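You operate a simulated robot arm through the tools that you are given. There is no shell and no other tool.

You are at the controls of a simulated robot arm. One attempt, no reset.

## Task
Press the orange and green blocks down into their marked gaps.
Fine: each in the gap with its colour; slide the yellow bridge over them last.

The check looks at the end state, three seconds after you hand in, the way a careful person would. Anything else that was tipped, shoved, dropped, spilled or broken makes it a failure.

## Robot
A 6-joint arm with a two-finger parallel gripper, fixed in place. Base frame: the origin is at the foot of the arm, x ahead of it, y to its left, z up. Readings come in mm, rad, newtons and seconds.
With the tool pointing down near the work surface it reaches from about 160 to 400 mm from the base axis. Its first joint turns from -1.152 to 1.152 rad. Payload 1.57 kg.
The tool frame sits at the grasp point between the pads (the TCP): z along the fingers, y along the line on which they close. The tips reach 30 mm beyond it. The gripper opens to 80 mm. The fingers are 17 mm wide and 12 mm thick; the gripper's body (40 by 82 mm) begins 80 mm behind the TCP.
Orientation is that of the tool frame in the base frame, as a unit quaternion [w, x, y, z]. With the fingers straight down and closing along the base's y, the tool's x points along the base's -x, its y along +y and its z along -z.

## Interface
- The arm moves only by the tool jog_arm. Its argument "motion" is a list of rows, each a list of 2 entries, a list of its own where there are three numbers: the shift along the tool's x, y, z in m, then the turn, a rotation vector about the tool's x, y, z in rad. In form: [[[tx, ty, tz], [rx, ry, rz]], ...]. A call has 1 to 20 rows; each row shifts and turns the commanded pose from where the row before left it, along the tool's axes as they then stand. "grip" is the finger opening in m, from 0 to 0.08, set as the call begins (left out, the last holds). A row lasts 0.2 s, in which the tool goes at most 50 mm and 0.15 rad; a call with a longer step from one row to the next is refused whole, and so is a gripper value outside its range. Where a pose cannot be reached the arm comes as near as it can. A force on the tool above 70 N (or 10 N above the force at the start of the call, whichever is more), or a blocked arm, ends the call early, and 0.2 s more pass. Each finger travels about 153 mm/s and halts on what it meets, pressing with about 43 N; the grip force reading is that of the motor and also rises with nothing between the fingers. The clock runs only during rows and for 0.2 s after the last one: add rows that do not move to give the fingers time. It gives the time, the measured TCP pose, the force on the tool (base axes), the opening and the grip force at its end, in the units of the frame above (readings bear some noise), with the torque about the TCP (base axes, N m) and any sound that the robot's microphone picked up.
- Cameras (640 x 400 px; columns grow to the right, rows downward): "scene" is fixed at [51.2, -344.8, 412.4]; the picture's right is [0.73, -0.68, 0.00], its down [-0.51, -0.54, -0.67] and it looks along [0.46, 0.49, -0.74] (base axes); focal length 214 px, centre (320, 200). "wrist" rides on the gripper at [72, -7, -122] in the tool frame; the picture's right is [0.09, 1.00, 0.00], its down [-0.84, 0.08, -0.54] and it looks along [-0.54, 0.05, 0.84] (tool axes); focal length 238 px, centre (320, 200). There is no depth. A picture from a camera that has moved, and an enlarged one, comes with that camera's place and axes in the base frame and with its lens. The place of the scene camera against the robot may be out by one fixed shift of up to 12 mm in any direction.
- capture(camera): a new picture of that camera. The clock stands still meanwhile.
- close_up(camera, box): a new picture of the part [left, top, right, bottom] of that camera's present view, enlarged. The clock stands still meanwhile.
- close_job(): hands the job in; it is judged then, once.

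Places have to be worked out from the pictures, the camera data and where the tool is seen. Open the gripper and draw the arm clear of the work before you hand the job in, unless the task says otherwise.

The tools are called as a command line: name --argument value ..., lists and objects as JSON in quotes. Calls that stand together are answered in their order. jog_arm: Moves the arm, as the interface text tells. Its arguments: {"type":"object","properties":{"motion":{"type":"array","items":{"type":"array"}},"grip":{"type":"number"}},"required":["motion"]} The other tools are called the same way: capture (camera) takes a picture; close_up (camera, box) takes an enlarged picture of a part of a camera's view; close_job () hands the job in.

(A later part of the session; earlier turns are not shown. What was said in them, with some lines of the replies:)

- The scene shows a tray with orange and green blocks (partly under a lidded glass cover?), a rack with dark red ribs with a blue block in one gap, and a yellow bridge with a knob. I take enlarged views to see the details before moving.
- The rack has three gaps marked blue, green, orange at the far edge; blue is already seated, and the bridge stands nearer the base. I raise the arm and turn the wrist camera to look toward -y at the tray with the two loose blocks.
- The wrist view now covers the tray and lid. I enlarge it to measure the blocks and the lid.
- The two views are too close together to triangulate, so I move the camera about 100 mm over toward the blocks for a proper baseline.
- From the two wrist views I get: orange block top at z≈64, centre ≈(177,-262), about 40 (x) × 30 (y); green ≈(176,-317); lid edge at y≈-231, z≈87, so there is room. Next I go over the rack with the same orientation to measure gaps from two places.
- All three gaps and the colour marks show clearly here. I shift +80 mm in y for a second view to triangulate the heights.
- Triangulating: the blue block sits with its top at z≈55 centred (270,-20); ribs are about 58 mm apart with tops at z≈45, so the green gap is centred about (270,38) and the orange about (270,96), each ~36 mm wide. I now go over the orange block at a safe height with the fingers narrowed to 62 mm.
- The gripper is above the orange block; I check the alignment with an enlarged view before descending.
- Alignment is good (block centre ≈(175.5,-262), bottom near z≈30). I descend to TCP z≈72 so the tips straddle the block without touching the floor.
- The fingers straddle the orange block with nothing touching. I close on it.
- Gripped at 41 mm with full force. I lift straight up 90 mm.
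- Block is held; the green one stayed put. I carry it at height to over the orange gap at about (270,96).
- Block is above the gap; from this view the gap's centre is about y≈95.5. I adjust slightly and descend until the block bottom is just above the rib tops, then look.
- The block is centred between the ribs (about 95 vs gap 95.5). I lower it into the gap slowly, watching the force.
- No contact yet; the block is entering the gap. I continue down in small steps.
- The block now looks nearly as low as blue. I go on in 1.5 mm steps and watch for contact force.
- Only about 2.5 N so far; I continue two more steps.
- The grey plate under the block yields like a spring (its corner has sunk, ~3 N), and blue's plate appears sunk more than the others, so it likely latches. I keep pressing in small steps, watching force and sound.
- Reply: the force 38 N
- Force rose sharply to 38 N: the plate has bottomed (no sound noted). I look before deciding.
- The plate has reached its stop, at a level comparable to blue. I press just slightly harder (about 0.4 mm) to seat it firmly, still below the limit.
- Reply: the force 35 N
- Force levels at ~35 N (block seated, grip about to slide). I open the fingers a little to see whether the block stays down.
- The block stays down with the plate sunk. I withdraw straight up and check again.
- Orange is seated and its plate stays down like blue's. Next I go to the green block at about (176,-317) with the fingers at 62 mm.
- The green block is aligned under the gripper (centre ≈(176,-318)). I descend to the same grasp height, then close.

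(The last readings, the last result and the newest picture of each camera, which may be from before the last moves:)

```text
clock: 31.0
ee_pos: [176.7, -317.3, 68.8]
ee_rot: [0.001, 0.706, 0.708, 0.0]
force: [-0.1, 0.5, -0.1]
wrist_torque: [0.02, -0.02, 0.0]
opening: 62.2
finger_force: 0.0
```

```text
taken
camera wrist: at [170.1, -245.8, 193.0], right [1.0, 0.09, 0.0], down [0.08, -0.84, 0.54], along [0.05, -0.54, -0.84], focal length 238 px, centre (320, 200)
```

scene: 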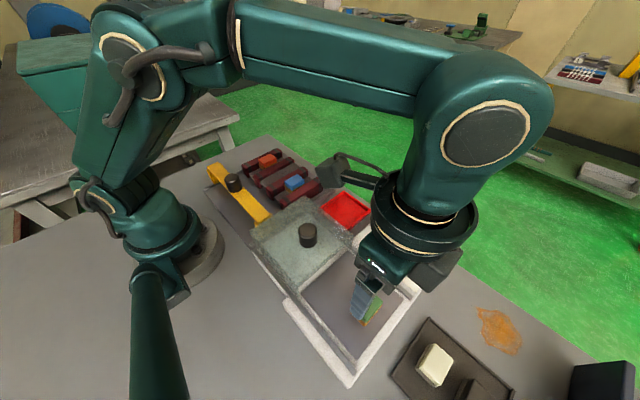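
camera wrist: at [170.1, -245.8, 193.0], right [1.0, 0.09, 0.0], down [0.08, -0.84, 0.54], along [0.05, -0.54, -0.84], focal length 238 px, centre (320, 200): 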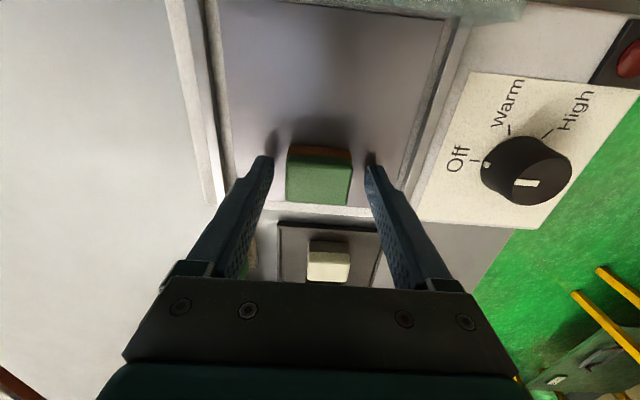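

Tips clear of the floor, straddling the block. I close the gripper and lift.

jog_arm --motion '[[[0, 0, 0], [0, 0, 0]], [[0, 0, 0], [0, 0, 0]], [[0, 0, 0], [0, 0, 0]]]' --grip 0.03

jog_arm --motion '[[[0, 0, -0.01], [0, 0, 0]], [[0, 0, -0.02], [0, 0, 0]], [[0, 0, -0.02], [0, 0, 0]], [[0, 0, -0.02], [0, 0, 0]], [[0, 0, -0.02], [0, 0, 0]], [[0, 0, -0.02], [0, 0, 0]], [[0, 0, 0], [0, 0, 0]]]'

capture --camera "wrist"

```text
clock: 31.8
ee_pos: [177.0, -317.2, 70.5]
ee_rot: [0.0, 0.707, 0.707, -0.001]
force: [-1.6, 0.1, -0.2]
wrist_torque: [-0.01, -0.03, 0.0]
opening: 40.8
finger_force: 42.9
```

```text
clock: 33.4
ee_pos: [178.1, -318.5, 180.6]
ee_rot: [-0.001, 0.706, 0.708, 0.0]
force: [0.5, -0.3, -0.4]
wrist_torque: [-0.01, 0.02, -0.01]
opening: 41.0
finger_force: 43.0
```

```text
taken
camera wrist: at [170.6, -247.0, 303.7], right [1.0, 0.09, 0.0], down [0.08, -0.84, 0.54], along [0.05, -0.54, -0.84], focal length 238 px, centre (320, 200)
```

wrist: 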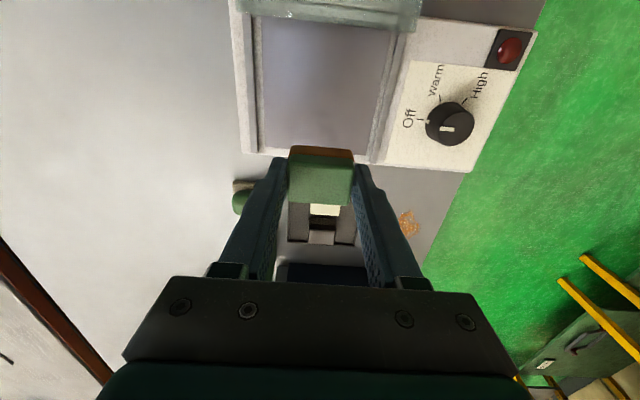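

Green is held. I carry it to above the green gap at about (270,37.5).

jog_arm --motion '[[[0.03227, 0.00845, 0], [0, 0, 0]], [[0.03227, 0.00845, 0], [0, 0, 0]], [[0.03227, 0.00845, 0], [0, 0, 0]], [[0.03227, 0.00845, 0], [0, 0, 0]], [[0.03227, 0.00845, 0], [0, 0, 0]], [[0.03227, 0.00845, 0], [0, 0, 0]], [[0.03227, 0.00845, 0], [0, 0, 0]], [[0.03227, 0.00845, 0], [0, 0, 0]], [[0.03227, 0.00845, 0], [0, 0, 0]], [[0.03227, 0.00845, 0], [0, 0, 0]], [[0.03227, 0.00845, 0], [0, 0, 0]], [[0, 0, 0], [0, 0, 0]], [[0, 0, 0.02], [0, 0, 0]], [[0, 0, 0.02], [0, 0, 0]], [[0, 0, 0.02], [0, 0, 0]], [[0, 0, 0.02], [0, 0, 0]], [[0, 0, 0], [0, 0, 0]], [[0, 0, 0], [0, 0, 0]]]'

close_up --camera "wrist" --box '[200, 60, 440, 220]'

close_up --camera "scene" --box '[210, 130, 330, 220]'

```text
clock: 37.2
ee_pos: [268.4, 36.8, 100.1]
ee_rot: [0.001, 0.706, 0.708, -0.001]
force: [0.7, 0.8, -0.2]
wrist_torque: [0.03, -0.03, 0.01]
opening: 40.6
finger_force: 42.9
```

```text
2.50 times, centred on (320, 140) of wrist
camera zoom: at [262.1, 109.0, 223.2], right [1.0, 0.09, 0.0], down [0.08, -0.84, 0.54], along [0.05, -0.54, -0.84], focal length 596 px, centre (320, 350)
```

zoom: 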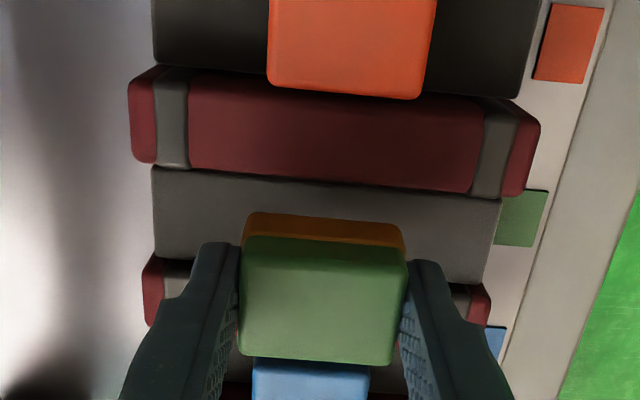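

```text
4.44 times, centred on (270, 175) of scene
camera zoom: at [51.2, -344.8, 412.4], right [0.73, -0.68, 0.0], down [-0.51, -0.54, -0.67], along [0.46, 0.49, -0.74], focal length 953 px, centre (542, 311)
```

zoom: 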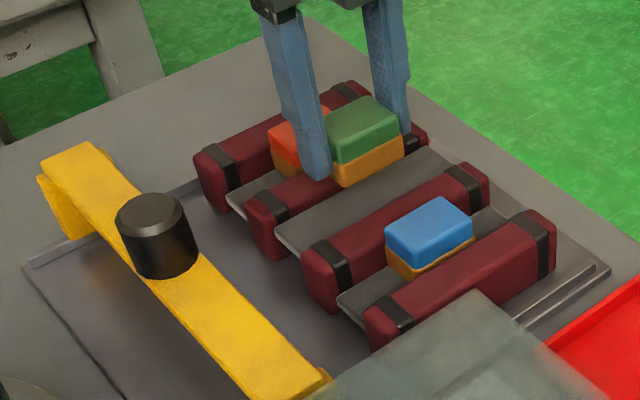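

The rib edge (y≈55.4) puts the gap centre at ≈37.4, and the tool is at ≈37. I nudge +1.5 mm in x and lower into the gap.

jog_arm --motion '[[[0.0003, 0.0015, 0.006], [0, 0, 0]], [[0, 0, 0.006], [0, 0, 0]], [[0, 0, 0.006], [0, 0, 0]], [[0, 0, 0.006], [0, 0, 0]], [[0, 0, 0], [0, 0, 0]]]'

close_up --camera "wrist" --box '[200, 60, 440, 220]'

close_up --camera "scene" --box '[210, 130, 330, 220]'

```text
clock: 38.4
ee_pos: [269.8, 37.3, 76.6]
ee_rot: [0.001, 0.706, 0.708, 0.0]
force: [0.1, -0.1, -0.6]
wrist_torque: [0.03, -0.02, -0.03]
opening: 41.1
finger_force: 42.9
```

```text
2.50 times, centred on (320, 140) of wrist
camera zoom: at [263.6, 109.8, 199.4], right [1.0, 0.09, 0.0], down [0.08, -0.84, 0.54], along [0.05, -0.54, -0.84], focal length 596 px, centre (320, 350)
```

zoom: 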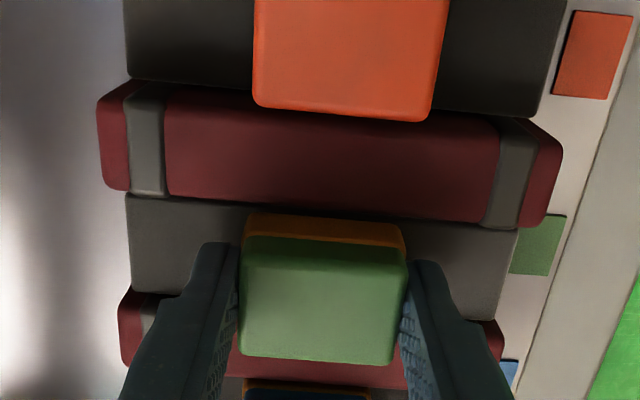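

```text
4.44 times, centred on (270, 175) of scene
camera zoom: at [51.2, -344.8, 412.4], right [0.73, -0.68, 0.0], down [-0.51, -0.54, -0.67], along [0.46, 0.49, -0.74], focal length 953 px, centre (542, 311)
```

zoom: 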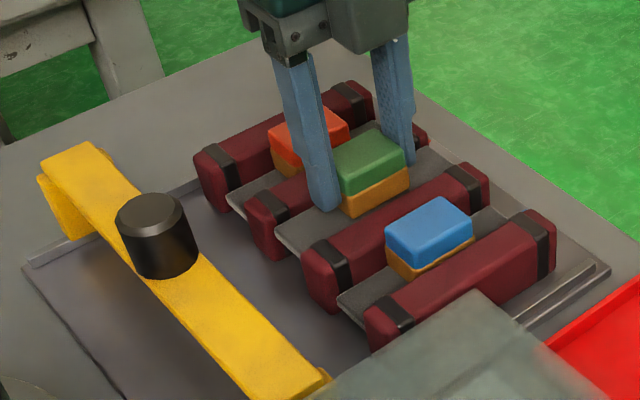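

Green sits cleanly between its ribs with no contact. I lower 11 mm further in 2 mm steps and then read the force.

jog_arm --motion '[[[0, 0, 0.002], [0, 0, 0]], [[0, 0, 0.002], [0, 0, 0]], [[0, 0, 0.002], [0, 0, 0]], [[0, 0, 0.002], [0, 0, 0]], [[0, 0, 0.002], [0, 0, 0]], [[0, 0, 0.001], [0, 0, 0]], [[0, 0, 0], [0, 0, 0]]]'

close_up --camera "scene" --box '[210, 130, 330, 220]'

```text
clock: 40.0
ee_pos: [268.5, 37.6, 64.5]
ee_rot: [-0.001, 0.706, 0.708, 0.001]
force: [0.7, 0.1, 1.3]
wrist_torque: [0.0, -0.01, -0.03]
opening: 40.6
finger_force: 43.2
```

```text
4.44 times, centred on (270, 175) of scene
camera zoom: at [51.2, -344.8, 412.4], right [0.73, -0.68, 0.0], down [-0.51, -0.54, -0.67], along [0.46, 0.49, -0.74], focal length 953 px, centre (542, 311)
```

zoom: 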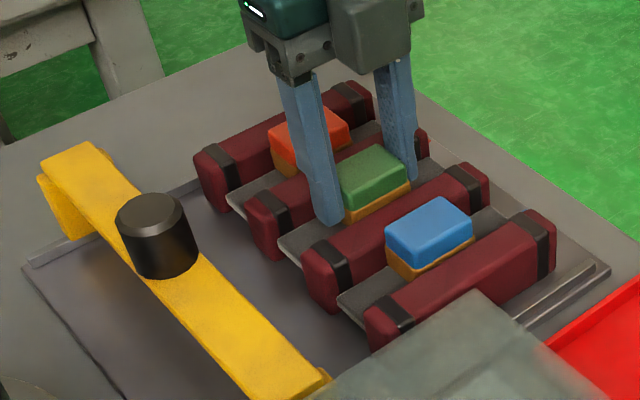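

The plate is starting to sink under the block. I press on in 1 mm steps.

jog_arm --motion '[[[0, 0, 0.001], [0, 0, 0]], [[0, 0, 0.001], [0, 0, 0]], [[0, 0, 0], [0, 0, 0]]]'

```text
clock: 40.8
ee_pos: [270.3, 37.2, 61.9]
ee_rot: [0.0, 0.707, 0.708, 0.0]
force: [1.4, 1.5, 2.9]
wrist_torque: [0.02, -0.07, 0.02]
opening: 40.9
finger_force: 43.0
```

Only ~3 N; I continue two smaller steps toward the stop.

jog_arm --motion '[[[0, 0, 0.001], [0, 0, 0]], [[0, 0, 0.0005], [0, 0, 0]], [[0, 0, 0], [0, 0, 0]]]'

```text
clock: 41.6
ee_pos: [268.9, 36.5, 61.8]
ee_rot: [0.001, 0.706, 0.708, 0.0]
force: [-1.2, 0.3, 1.6]
wrist_torque: [0.05, -0.03, 0.0]
opening: 40.8
finger_force: 42.3
```

Still no stop; since this grasp was ~1.3 mm lower on the block, I step a bit further.

jog_arm --motion '[[[0, 0, 0.001], [0, 0, 0]], [[0, 0, 0.0005], [0, 0, 0]], [[0, 0, 0], [0, 0, 0]]]'

```text
clock: 42.4
ee_pos: [270.4, 36.3, 60.2]
ee_rot: [0.001, 0.707, 0.707, 0.001]
force: [-9.3, -1.6, 36.6]
wrist_torque: [-0.09, 0.37, -0.01]
opening: 40.9
finger_force: 42.8
```

Now 37 N: the plate is at its stop, as with orange. I check the picture and release a little.

jog_arm --motion '[[[0, 0, 0], [0, 0, 0]], [[0, 0, 0], [0, 0, 0]], [[0, 0, 0], [0, 0, 0]]]' --grip 0.05

close_up --camera "scene" --box '[210, 130, 330, 220]'

close_up --camera "wrist" --box '[200, 60, 440, 220]'

```text
clock: 43.2
ee_pos: [270.3, 37.1, 59.9]
ee_rot: [0.0, 0.706, 0.708, 0.0]
force: [-0.6, -0.5, -0.1]
wrist_torque: [-0.01, 0.02, 0.0]
opening: 50.4
finger_force: 0.1
```

```text
4.44 times, centred on (270, 175) of scene
camera zoom: at [51.2, -344.8, 412.4], right [0.73, -0.68, 0.0], down [-0.51, -0.54, -0.67], along [0.46, 0.49, -0.74], focal length 953 px, centre (542, 311)
```

zoom: 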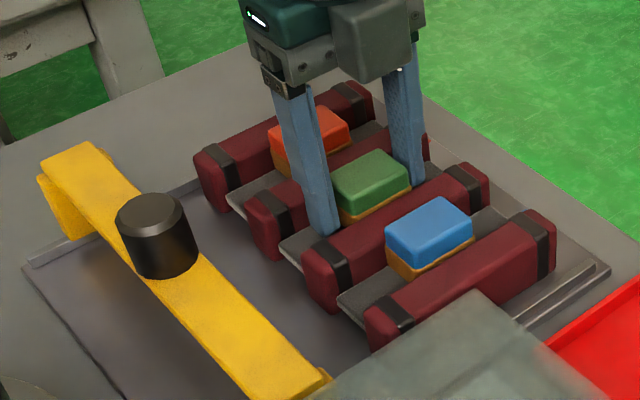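

```text
2.50 times, centred on (320, 140) of wrist
camera zoom: at [263.6, 109.4, 183.4], right [1.0, 0.09, 0.0], down [0.08, -0.84, 0.54], along [0.05, -0.54, -0.84], focal length 596 px, centre (320, 350)
```

zoom: 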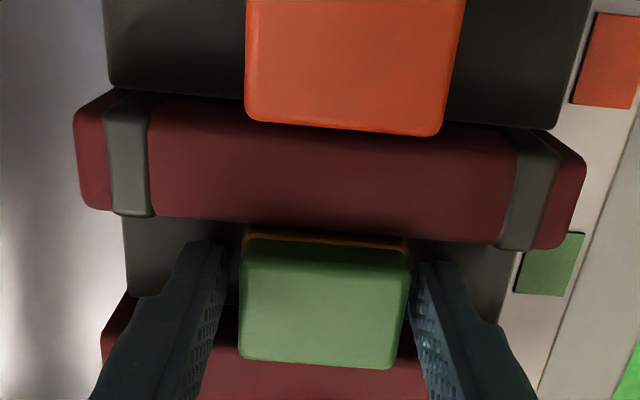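

Green stays down. I lift straight up 130 mm and then study the bridge.

jog_arm --motion '[[[0, 0, -0.01], [0, 0, 0]], [[0, 0, -0.02], [0, 0, 0]], [[0, 0, -0.03], [0, 0, 0]], [[0, 0, -0.04], [0, 0, 0]], [[0, 0, -0.04], [0, 0, 0]], [[0, 0, -0.04], [0, 0, 0]], [[0, 0, 0], [0, 0, 0]], [[0, 0, 0], [0, 0, 0]]]'

capture --camera "wrist"

close_up --camera "scene" --box '[190, 120, 350, 240]'

close_up --camera "wrist" --box '[180, 0, 440, 180]'

```text
clock: 45.0
ee_pos: [270.6, 36.8, 241.1]
ee_rot: [0.0, 0.707, 0.708, -0.001]
force: [-0.8, -0.3, -0.1]
wrist_torque: [0.02, 0.03, 0.03]
opening: 49.9
finger_force: 0.1
```

```text
taken
camera wrist: at [264.1, 108.5, 363.9], right [1.0, 0.09, 0.0], down [0.08, -0.84, 0.54], along [0.05, -0.54, -0.84], focal length 238 px, centre (320, 200)
```

wrist: 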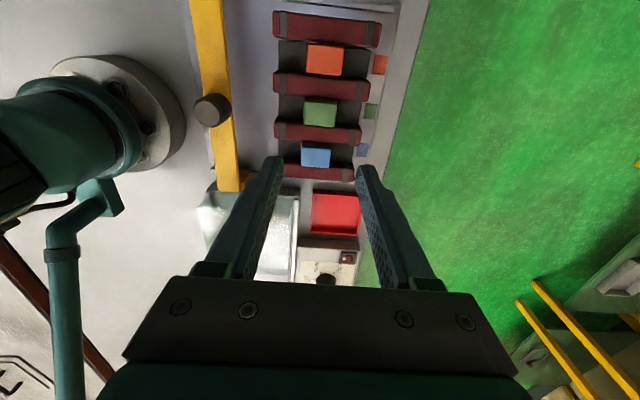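

```text
3.33 times, centred on (270, 180) of scene
camera zoom: at [51.2, -344.8, 412.4], right [0.73, -0.68, 0.0], down [-0.51, -0.54, -0.67], along [0.46, 0.49, -0.74], focal length 715 px, centre (487, 267)
```

zoom: 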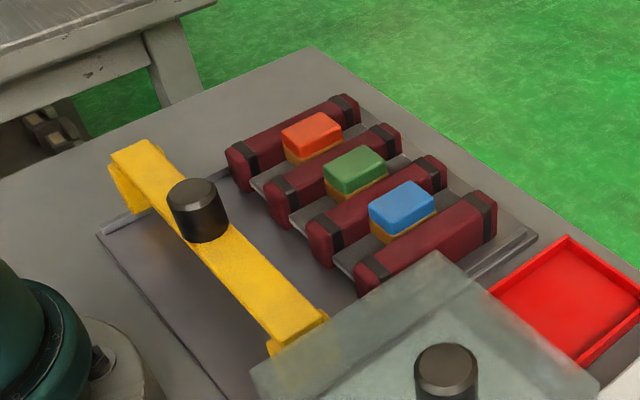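

```text
2.22 times, centred on (310, 90) of wrist
camera zoom: at [264.1, 108.5, 363.9], right [1.0, 0.09, 0.0], down [0.08, -0.84, 0.54], along [0.05, -0.54, -0.84], focal length 530 px, centre (342, 444)
```

zoom: 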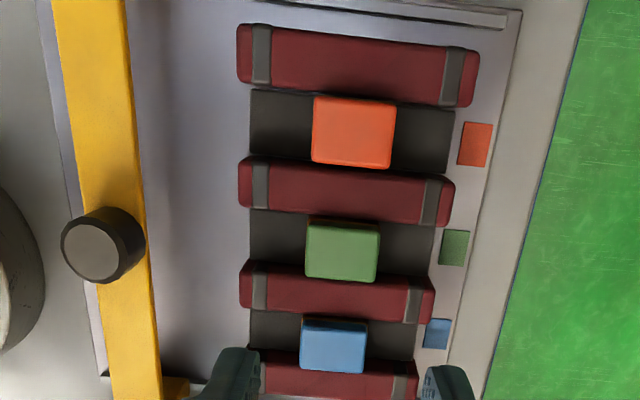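

All three blocks now sit at the same height. The bridge knob triangulates to about (147,37), top z≈92, roughly 30 mm wide – just at the inner reach limit. I approach at height to test the reach.

jog_arm --motion '[[[0, -0.03, 0], [0, 0, 0]], [[0, -0.03, 0], [0, 0, 0]], [[0, -0.03, 0], [0, 0, 0]], [[0, -0.02, 0], [0, 0, 0]], [[0, -0.01, 0], [0, 0, 0]], [[0, 0, 0], [0, 0, 0]], [[0, 0, 0], [0, 0, 0]]]'

capture --camera "wrist"

capture --camera "scene"

```text
clock: 46.6
ee_pos: [150.2, 36.7, 239.9]
ee_rot: [0.0, 0.706, 0.708, 0.0]
force: [-0.2, -0.1, 0.2]
wrist_torque: [0.04, 0.01, -0.01]
opening: 50.3
finger_force: 0.1
```

```text
taken
camera wrist: at [144.2, 109.3, 363.7], right [1.0, 0.09, 0.0], down [0.08, -0.84, 0.54], along [0.05, -0.54, -0.84], focal length 238 px, centre (320, 200)
```

wrist: 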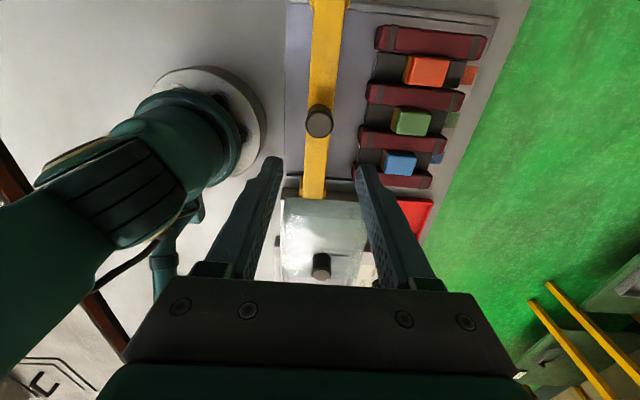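

```text
taken
```

scene: 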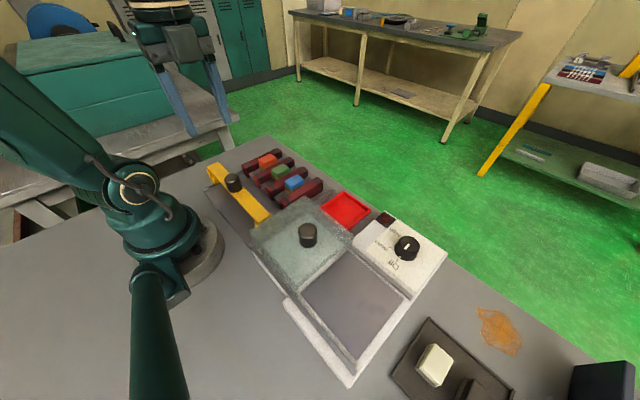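

The pose is reachable at this height. I enlarge to locate the knob from here.

close_up --camera "wrist" --box '[240, 60, 400, 220]'

close_up --camera "scene" --box '[195, 150, 285, 240]'

```text
2.50 times, centred on (320, 140) of wrist
camera zoom: at [144.2, 109.3, 363.7], right [1.0, 0.09, 0.0], down [0.08, -0.84, 0.54], along [0.05, -0.54, -0.84], focal length 596 px, centre (320, 350)
```

zoom: 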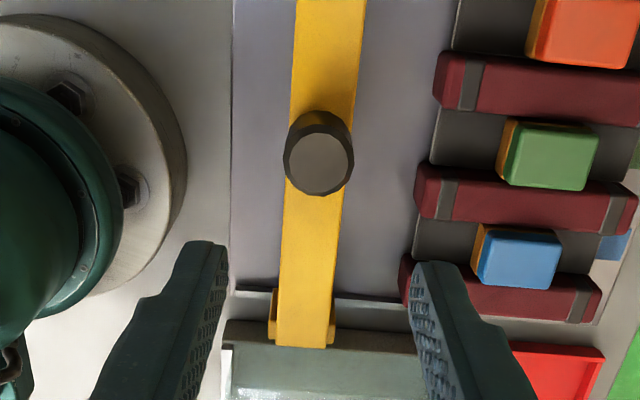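

```text
4.44 times, centred on (240, 195) of scene
camera zoom: at [51.2, -344.8, 412.4], right [0.73, -0.68, 0.0], down [-0.51, -0.54, -0.67], along [0.46, 0.49, -0.74], focal length 953 px, centre (676, 222)
```

zoom: 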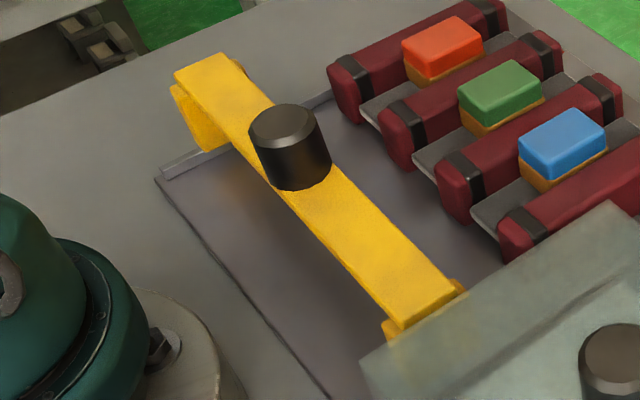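

Knob centre ≈(150.5,37), top z≈100–105, base on the bar ≈72. The tool is directly above it; I descend partway to check reach and alignment.

jog_arm --motion '[[[0, 0, 0.03], [0, 0, 0]], [[0, 0, 0.03], [0, 0, 0]], [[0, 0, 0.025], [0, 0, 0]], [[0, 0, 0], [0, 0, 0]], [[0, 0, 0], [0, 0, 0]]]'

close_up --camera "wrist" --box '[200, 60, 440, 220]'

close_up --camera "scene" --box '[150, 90, 310, 230]'

```text
clock: 47.8
ee_pos: [149.3, 37.4, 156.2]
ee_rot: [0.0, 0.706, 0.708, 0.0]
force: [-0.2, 0.8, -0.1]
wrist_torque: [-0.01, 0.0, 0.01]
opening: 50.1
finger_force: 0.1
```

```text
2.50 times, centred on (320, 140) of wrist
camera zoom: at [143.3, 109.5, 278.5], right [1.0, 0.09, 0.0], down [0.08, -0.84, 0.54], along [0.05, -0.54, -0.84], focal length 596 px, centre (320, 350)
```

zoom: 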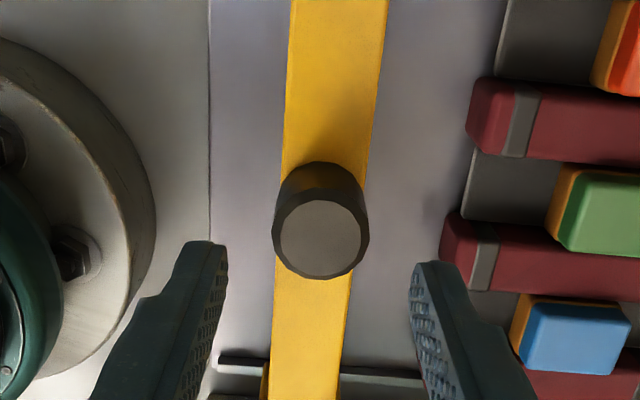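

```text
2.86 times, centred on (230, 160) of scene
camera zoom: at [51.2, -344.8, 412.4], right [0.73, -0.68, 0.0], down [-0.51, -0.54, -0.67], along [0.46, 0.49, -0.74], focal length 613 px, centre (577, 314)
```

zoom: 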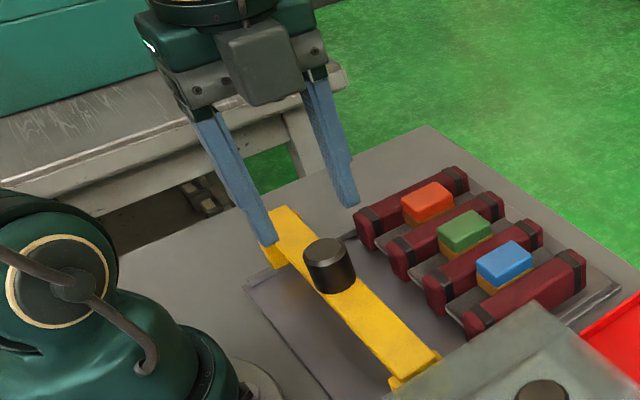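

Tool remains reachable and the knob measures (150.7,36), top ≈98. I nudge and descend to TCP z≈108 so the tips stay above the bar.

jog_arm --motion '[[[-0.0012, 0.0012, 0.016], [0, 0, 0]], [[0, 0, 0.016], [0, 0, 0]], [[0, 0, 0.015], [0, 0, 0]], [[0, 0, 0], [0, 0, 0]], [[0, 0, 0], [0, 0, 0]]]'

close_up --camera "wrist" --box '[200, 60, 440, 220]'

close_up --camera "scene" --box '[180, 130, 300, 230]'

```text
clock: 49.0
ee_pos: [151.2, 35.8, 106.5]
ee_rot: [0.0, 0.706, 0.708, 0.0]
force: [-0.7, -0.6, 0.5]
wrist_torque: [-0.01, 0.05, 0.0]
opening: 50.3
finger_force: 0.0
```

```text
2.50 times, centred on (320, 140) of wrist
camera zoom: at [144.4, 108.2, 231.3], right [1.0, 0.09, 0.0], down [0.08, -0.84, 0.54], along [0.05, -0.54, -0.84], focal length 596 px, centre (320, 350)
```

zoom: 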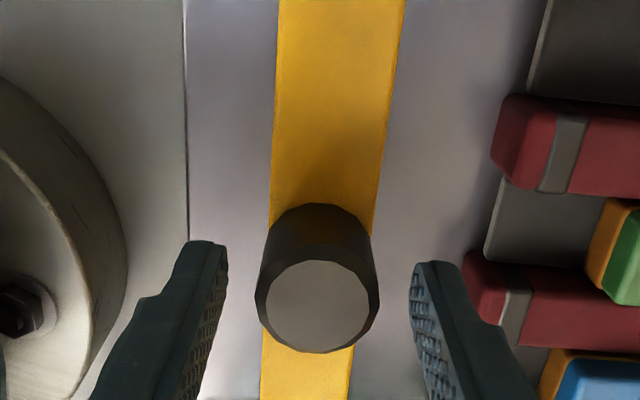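

```text
4.00 times, centred on (240, 180) of scene
camera zoom: at [51.2, -344.8, 412.4], right [0.73, -0.68, 0.0], down [-0.51, -0.54, -0.67], along [0.46, 0.49, -0.74], focal length 858 px, centre (640, 280)
```

zoom: 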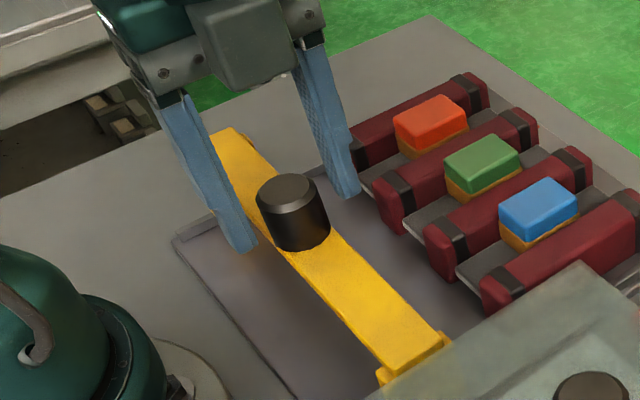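

The fingers straddle the knob, tips clear above the bar. I close on the knob.

jog_arm --motion '[[[0, 0, 0], [0, 0, 0]], [[0, 0, 0], [0, 0, 0]], [[0, 0, 0], [0, 0, 0]]]' --grip 0.015

close_up --camera "scene" --box '[180, 130, 300, 230]'

```text
clock: 49.8
ee_pos: [150.6, 36.2, 108.2]
ee_rot: [0.0, 0.707, 0.708, 0.0]
force: [0.5, 0.4, -7.2]
wrist_torque: [-0.01, -0.06, -0.11]
opening: 31.0
finger_force: 40.2
```

```text
4.00 times, centred on (240, 180) of scene
camera zoom: at [51.2, -344.8, 412.4], right [0.73, -0.68, 0.0], down [-0.51, -0.54, -0.67], along [0.46, 0.49, -0.74], focal length 858 px, centre (640, 280)
```

zoom: 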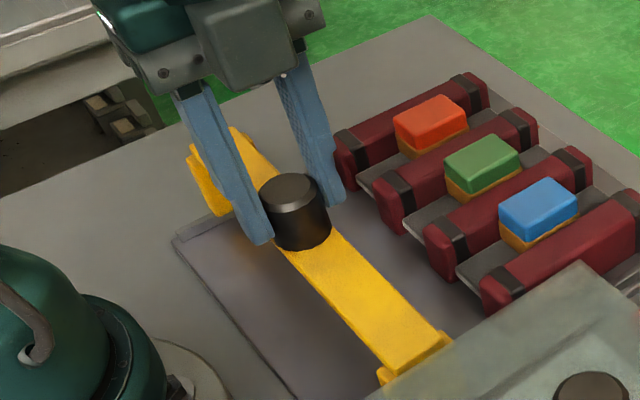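

Gripped at 31 mm. There is a small −7 N vertical load; I start sliding slowly +x (tool +y) by 6 mm with a slight lowering and watch forces.

jog_arm --motion '[[[0, 0.002, 0.0005], [0, 0, 0]], [[0, 0.002, 0], [0, 0, 0]], [[0, 0.002, 0], [0, 0, 0]], [[0, 0, 0], [0, 0, 0]]]'

close_up --camera "scene" --box '[180, 130, 300, 230]'

```text
clock: 50.8
ee_pos: [157.4, 36.1, 108.0]
ee_rot: [0.001, 0.706, 0.708, 0.002]
force: [-0.8, -3.4, 33.9]
wrist_torque: [-0.06, 0.42, -0.1]
opening: 31.0
finger_force: 39.9
```

```text
4.00 times, centred on (240, 180) of scene
camera zoom: at [51.2, -344.8, 412.4], right [0.73, -0.68, 0.0], down [-0.51, -0.54, -0.67], along [0.46, 0.49, -0.74], focal length 858 px, centre (640, 280)
```

zoom: 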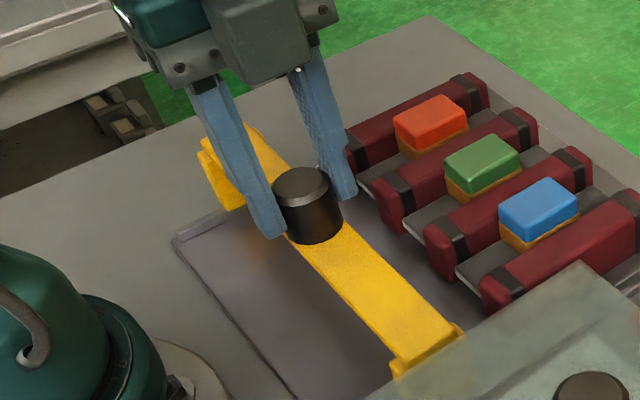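

The bridge slid ~6 mm fine, but holding it rigidly loads it vertically (34 N). I ease the fingers to just around the knob (35 mm) so only the rear finger pushes, and raise a hair.

jog_arm --motion '[[[0, 0, 0], [0, 0, 0]], [[0, 0, -0.001], [0, 0, 0]], [[0, 0, 0], [0, 0, 0]]]' --grip 0.035

jog_arm --motion '[[[0, 0.004, 0], [0, 0, 0]], [[0, 0.004, 0], [0, 0, 0]], [[0, 0.004, 0], [0, 0, 0]], [[0, 0.004, 0], [0, 0, 0]], [[0, 0.004, 0], [0, 0, 0]], [[0, 0, 0], [0, 0, 0]]]'

close_up --camera "scene" --box '[180, 120, 340, 240]'

close_up --camera "wrist" --box '[200, 60, 440, 220]'

```text
clock: 51.6
ee_pos: [157.9, 35.8, 108.5]
ee_rot: [0.0, 0.707, 0.707, 0.0]
force: [-0.8, -0.1, 0.1]
wrist_torque: [-0.02, -0.02, 0.05]
opening: 35.2
finger_force: 0.1
```

```text
clock: 53.0
ee_pos: [176.3, 36.3, 108.3]
ee_rot: [0.0, 0.706, 0.708, 0.0]
force: [-0.8, 0.7, 0.2]
wrist_torque: [-0.03, 0.0, -0.01]
opening: 35.9
finger_force: 0.5
```

```text
3.33 times, centred on (260, 180) of scene
camera zoom: at [51.2, -344.8, 412.4], right [0.73, -0.68, 0.0], down [-0.51, -0.54, -0.67], along [0.46, 0.49, -0.74], focal length 715 px, centre (520, 267)
```

zoom: 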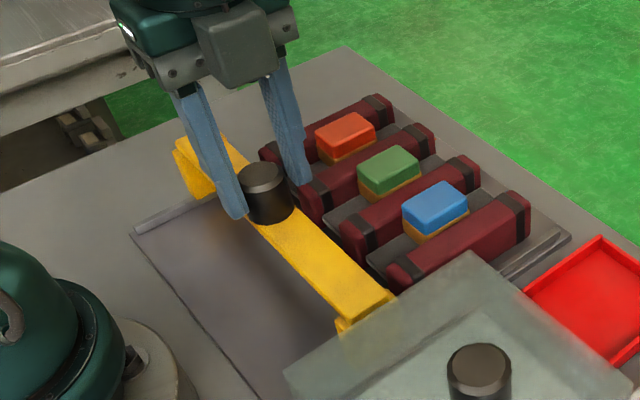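

```text
2.50 times, centred on (320, 140) of wrist
camera zoom: at [170.6, 107.9, 232.0], right [1.0, 0.09, 0.0], down [0.08, -0.84, 0.54], along [0.05, -0.54, -0.84], focal length 596 px, centre (320, 350)
```

zoom: 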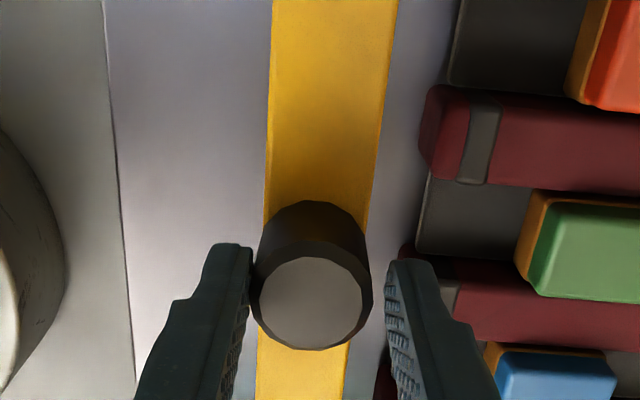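

The bridge slides freely with negligible force and no racking. I continue to x≈220, just short of the blocks, and check clearance.

jog_arm --motion '[[[0, 0.005, 0], [0, 0, 0]], [[0, 0.005, 0], [0, 0, 0]], [[0, 0.005, 0], [0, 0, 0]], [[0, 0.005, 0], [0, 0, 0]], [[0, 0.005, 0], [0, 0, 0]], [[0, 0.005, 0], [0, 0, 0]], [[0, 0.005, 0], [0, 0, 0]], [[0, 0.005, 0], [0, 0, 0]], [[0, 0.004, 0], [0, 0, 0]], [[0, 0, 0], [0, 0, 0]]]'

close_up --camera "scene" --box '[180, 120, 340, 240]'

capture --camera "wrist"

```text
clock: 55.2
ee_pos: [221.0, 35.8, 107.9]
ee_rot: [0.0, 0.706, 0.708, 0.0]
force: [-1.1, -0.7, 0.6]
wrist_torque: [0.01, 0.03, 0.02]
opening: 36.1
finger_force: 0.4
```

```text
3.33 times, centred on (260, 180) of scene
camera zoom: at [51.2, -344.8, 412.4], right [0.73, -0.68, 0.0], down [-0.51, -0.54, -0.67], along [0.46, 0.49, -0.74], focal length 715 px, centre (520, 267)
```

zoom: 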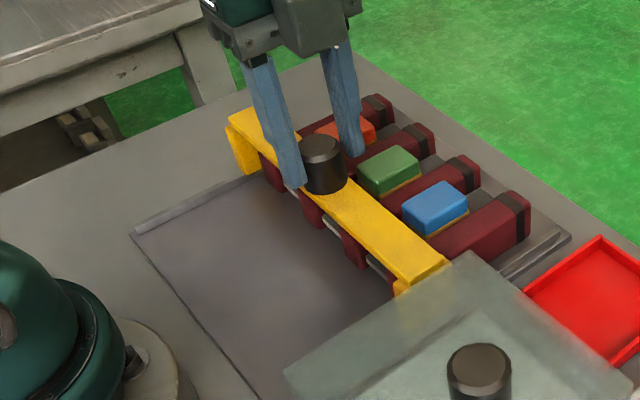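

```text
taken
camera wrist: at [214.6, 108.1, 231.7], right [1.0, 0.09, 0.0], down [0.08, -0.84, 0.54], along [0.05, -0.54, -0.84], focal length 238 px, centre (320, 200)
```

wrist: 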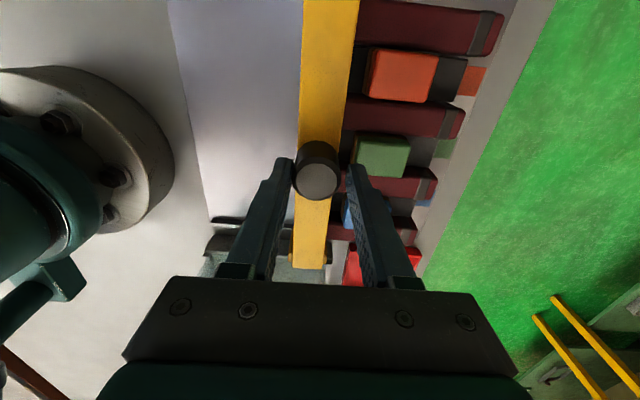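

The bar is above the ribs and about to pass over the blocks. I go slower now, 2 mm rows, watching x-force for any catch.

jog_arm --motion '[[[0, 0.002, 0], [0, 0, 0]], [[0, 0.002, 0], [0, 0, 0]], [[0, 0.002, 0], [0, 0, 0]], [[0, 0.002, 0], [0, 0, 0]], [[0, 0.002, 0], [0, 0, 0]], [[0, 0.002, 0], [0, 0, 0]], [[0, 0.002, 0], [0, 0, 0]], [[0, 0.002, 0], [0, 0, 0]], [[0, 0.002, 0], [0, 0, 0]], [[0, 0.002, 0], [0, 0, 0]], [[0, 0, 0], [0, 0, 0]]]'

close_up --camera "scene" --box '[180, 120, 340, 240]'

close_up --camera "wrist" --box '[260, 20, 460, 180]'

```text
clock: 57.6
ee_pos: [240.5, 36.4, 108.1]
ee_rot: [0.0, 0.707, 0.707, 0.001]
force: [-2.0, 0.1, -0.5]
wrist_torque: [0.02, 0.04, 0.02]
opening: 36.0
finger_force: 0.7
```

```text
3.33 times, centred on (260, 180) of scene
camera zoom: at [51.2, -344.8, 412.4], right [0.73, -0.68, 0.0], down [-0.51, -0.54, -0.67], along [0.46, 0.49, -0.74], focal length 715 px, centre (520, 267)
```

zoom: 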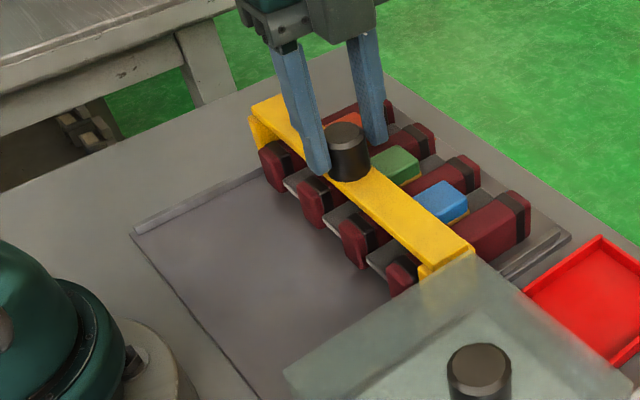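

```text
2.50 times, centred on (360, 100) of wrist
camera zoom: at [234.7, 108.2, 231.9], right [1.0, 0.09, 0.0], down [0.08, -0.84, 0.54], along [0.05, -0.54, -0.84], focal length 596 px, centre (220, 450)
```

zoom: 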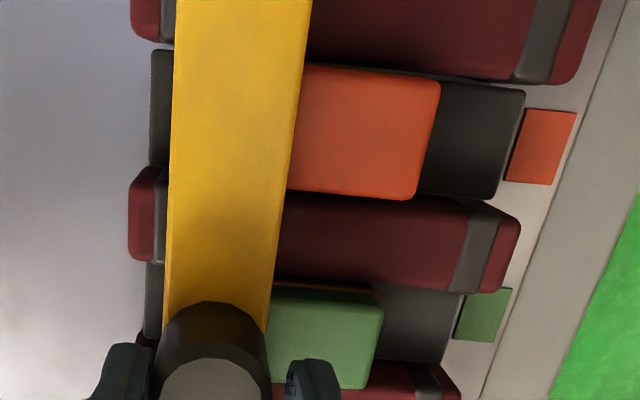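

The bar passes over the block edges without catching. I continue 14 mm more in 2 mm rows.

jog_arm --motion '[[[0, 0.002, 0], [0, 0, 0]], [[0, 0.002, 0], [0, 0, 0]], [[0, 0.002, 0], [0, 0, 0]], [[0, 0.002, 0], [0, 0, 0]], [[0, 0.002, 0], [0, 0, 0]], [[0, 0.002, 0], [0, 0, 0]], [[0, 0.002, 0], [0, 0, 0]], [[0, 0, 0], [0, 0, 0]]]'

close_up --camera "scene" --box '[180, 120, 340, 240]'

close_up --camera "wrist" --box '[220, 20, 420, 180]'

```text
clock: 59.4
ee_pos: [254.2, 36.3, 108.5]
ee_rot: [0.0, 0.707, 0.708, 0.0]
force: [-1.6, -0.1, 0.9]
wrist_torque: [-0.01, 0.02, -0.02]
opening: 36.0
finger_force: 0.5
```

```text
3.33 times, centred on (260, 180) of scene
camera zoom: at [51.2, -344.8, 412.4], right [0.73, -0.68, 0.0], down [-0.51, -0.54, -0.67], along [0.46, 0.49, -0.74], focal length 715 px, centre (520, 267)
```

zoom: 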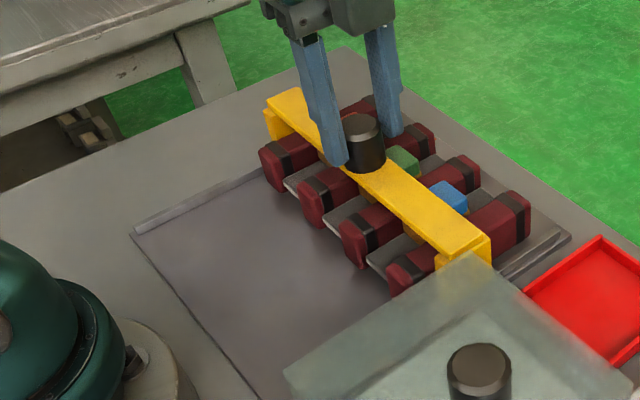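

```text
2.50 times, centred on (320, 100) of wrist
camera zoom: at [248.4, 107.9, 231.8], right [1.0, 0.09, 0.0], down [0.08, -0.84, 0.54], along [0.05, -0.54, -0.84], focal length 596 px, centre (320, 450)
```

zoom: 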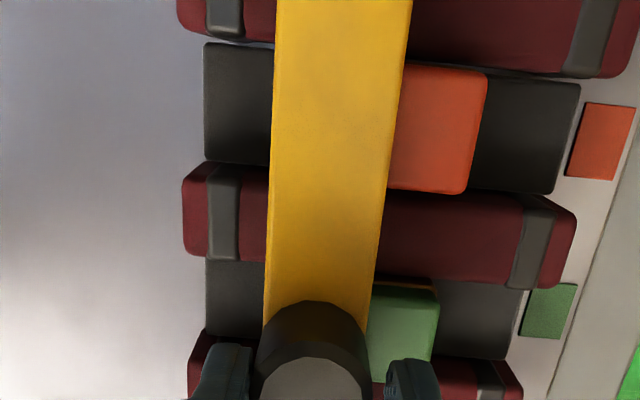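

Still free; the bar is over roughly half of each block. I push the remaining ~18 mm to centre it over the blocks (knob x≈270).

jog_arm --motion '[[[0, 0.002, 0], [0, 0, 0]], [[0, 0.002, 0], [0, 0, 0]], [[0, 0.002, 0], [0, 0, 0]], [[0, 0.002, 0], [0, 0, 0]], [[0, 0.002, 0], [0, 0, 0]], [[0, 0.002, 0], [0, 0, 0]], [[0, 0.002, 0], [0, 0, 0]], [[0, 0.002, 0], [0, 0, 0]], [[0, 0.0015, 0], [0, 0, 0]], [[0, 0, 0], [0, 0, 0]]]'

close_up --camera "scene" --box '[180, 120, 340, 240]'

close_up --camera "wrist" --box '[220, 20, 420, 180]'

```text
clock: 61.6
ee_pos: [272.9, 36.2, 109.3]
ee_rot: [0.0, 0.707, 0.708, 0.001]
force: [-1.5, 0.2, -0.2]
wrist_torque: [0.01, 0.02, -0.02]
opening: 35.7
finger_force: 0.5
```

```text
3.33 times, centred on (260, 180) of scene
camera zoom: at [51.2, -344.8, 412.4], right [0.73, -0.68, 0.0], down [-0.51, -0.54, -0.67], along [0.46, 0.49, -0.74], focal length 715 px, centre (520, 267)
```

zoom: 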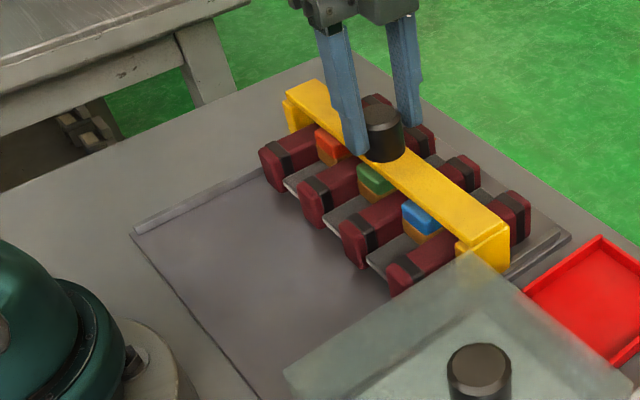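

```text
2.50 times, centred on (320, 100) of wrist
camera zoom: at [266.2, 108.1, 231.8], right [1.0, 0.09, 0.0], down [0.08, -0.84, 0.54], along [0.05, -0.54, -0.84], focal length 596 px, centre (320, 450)
```

zoom: 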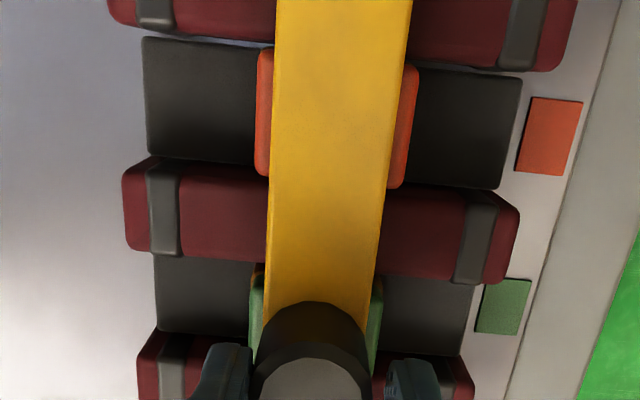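

The bar is centred over all three blocks, with an even strip of colour on each side. I ease off the knob, open the fingers and lift away.

jog_arm --motion '[[[0, -0.002, 0], [0, 0, 0]], [[0, 0, 0], [0, 0, 0]], [[0, 0, 0], [0, 0, 0]]]' --grip 0.055

jog_arm --motion '[[[0, 0, -0.01], [0, 0, 0]], [[0, 0, -0.02], [0, 0, 0]], [[0, 0, -0.03], [0, 0, 0]], [[0, 0, -0.04], [0, 0, 0]], [[0, 0, -0.04], [0, 0, 0]], [[0.02, 0, -0.01], [0, 0, 0]], [[0.03, 0, 0], [0, 0, 0]], [[0.03, 0, 0], [0, 0, 0]], [[0, 0, 0], [0, 0, 0]], [[0, 0, 0], [0, 0, 0]]]'

capture --camera "scene"

close_up --camera "scene" --box '[180, 120, 340, 240]'

capture --camera "wrist"

```text
clock: 62.4
ee_pos: [270.7, 35.4, 109.0]
ee_rot: [0.0, 0.707, 0.708, 0.0]
force: [0.5, 0.0, -0.1]
wrist_torque: [0.01, -0.03, -0.02]
opening: 55.1
finger_force: 0.0
```

```text
clock: 64.6
ee_pos: [270.1, 116.0, 259.0]
ee_rot: [0.0, 0.706, 0.708, 0.001]
force: [0.9, 0.5, 0.3]
wrist_torque: [-0.02, 0.01, -0.01]
opening: 54.8
finger_force: 0.0
```

```text
taken
```

scene: 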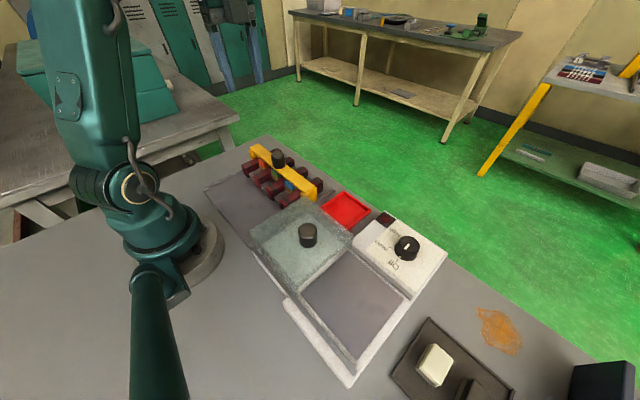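

```text
3.33 times, centred on (260, 180) of scene
camera zoom: at [51.2, -344.8, 412.4], right [0.73, -0.68, 0.0], down [-0.51, -0.54, -0.67], along [0.46, 0.49, -0.74], focal length 715 px, centre (520, 267)
```

zoom: 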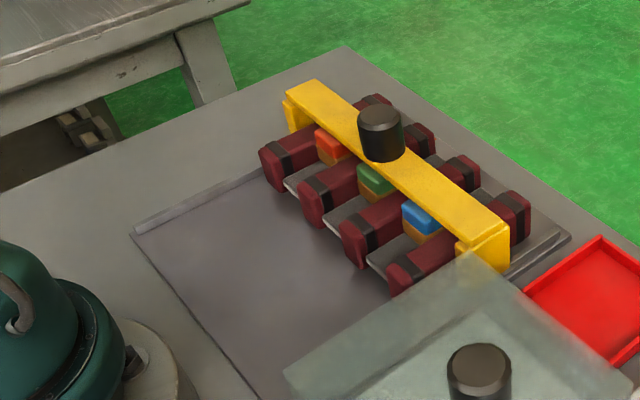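

```text
taken
camera wrist: at [263.5, 187.7, 381.9], right [1.0, 0.09, 0.0], down [0.08, -0.84, 0.54], along [0.05, -0.54, -0.84], focal length 238 px, centre (320, 200)
```

wrist: 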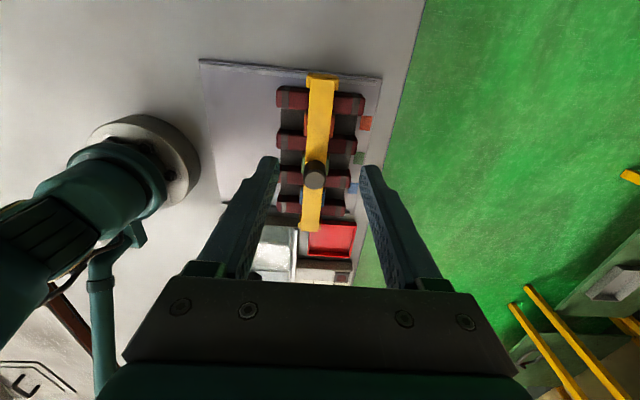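

The orange, green and blue blocks are down in their gaps, the bridge stands straight over them, the lid and everything else look untouched, and the arm is open and clear. I hand the job in.

close_job

```text
The job is handed in.
```

The orange and green blocks are pressed down into their marked gaps, and the yellow bridge is slid over all three blocks. The job is handed in, but I haven't seen the check's result.

- **Blocks:** I pressed each one until its plate hit the stop (about 37 N). Both stayed down when released, level with the blue block already there.
- **Bridge:** I pushed it along by its knob after both blocks were in. It slid freely, didn't catch on the blocks, and sits centred over them. When I first gripped the knob I briefly pressed down on it with about 34 N, so I loosened the grip and pushed it the rest of the way.
- **Everything else:** in the last pictures the lid, blue block, tray and dial look undisturbed. The gripper is open and the arm is clear of the work.
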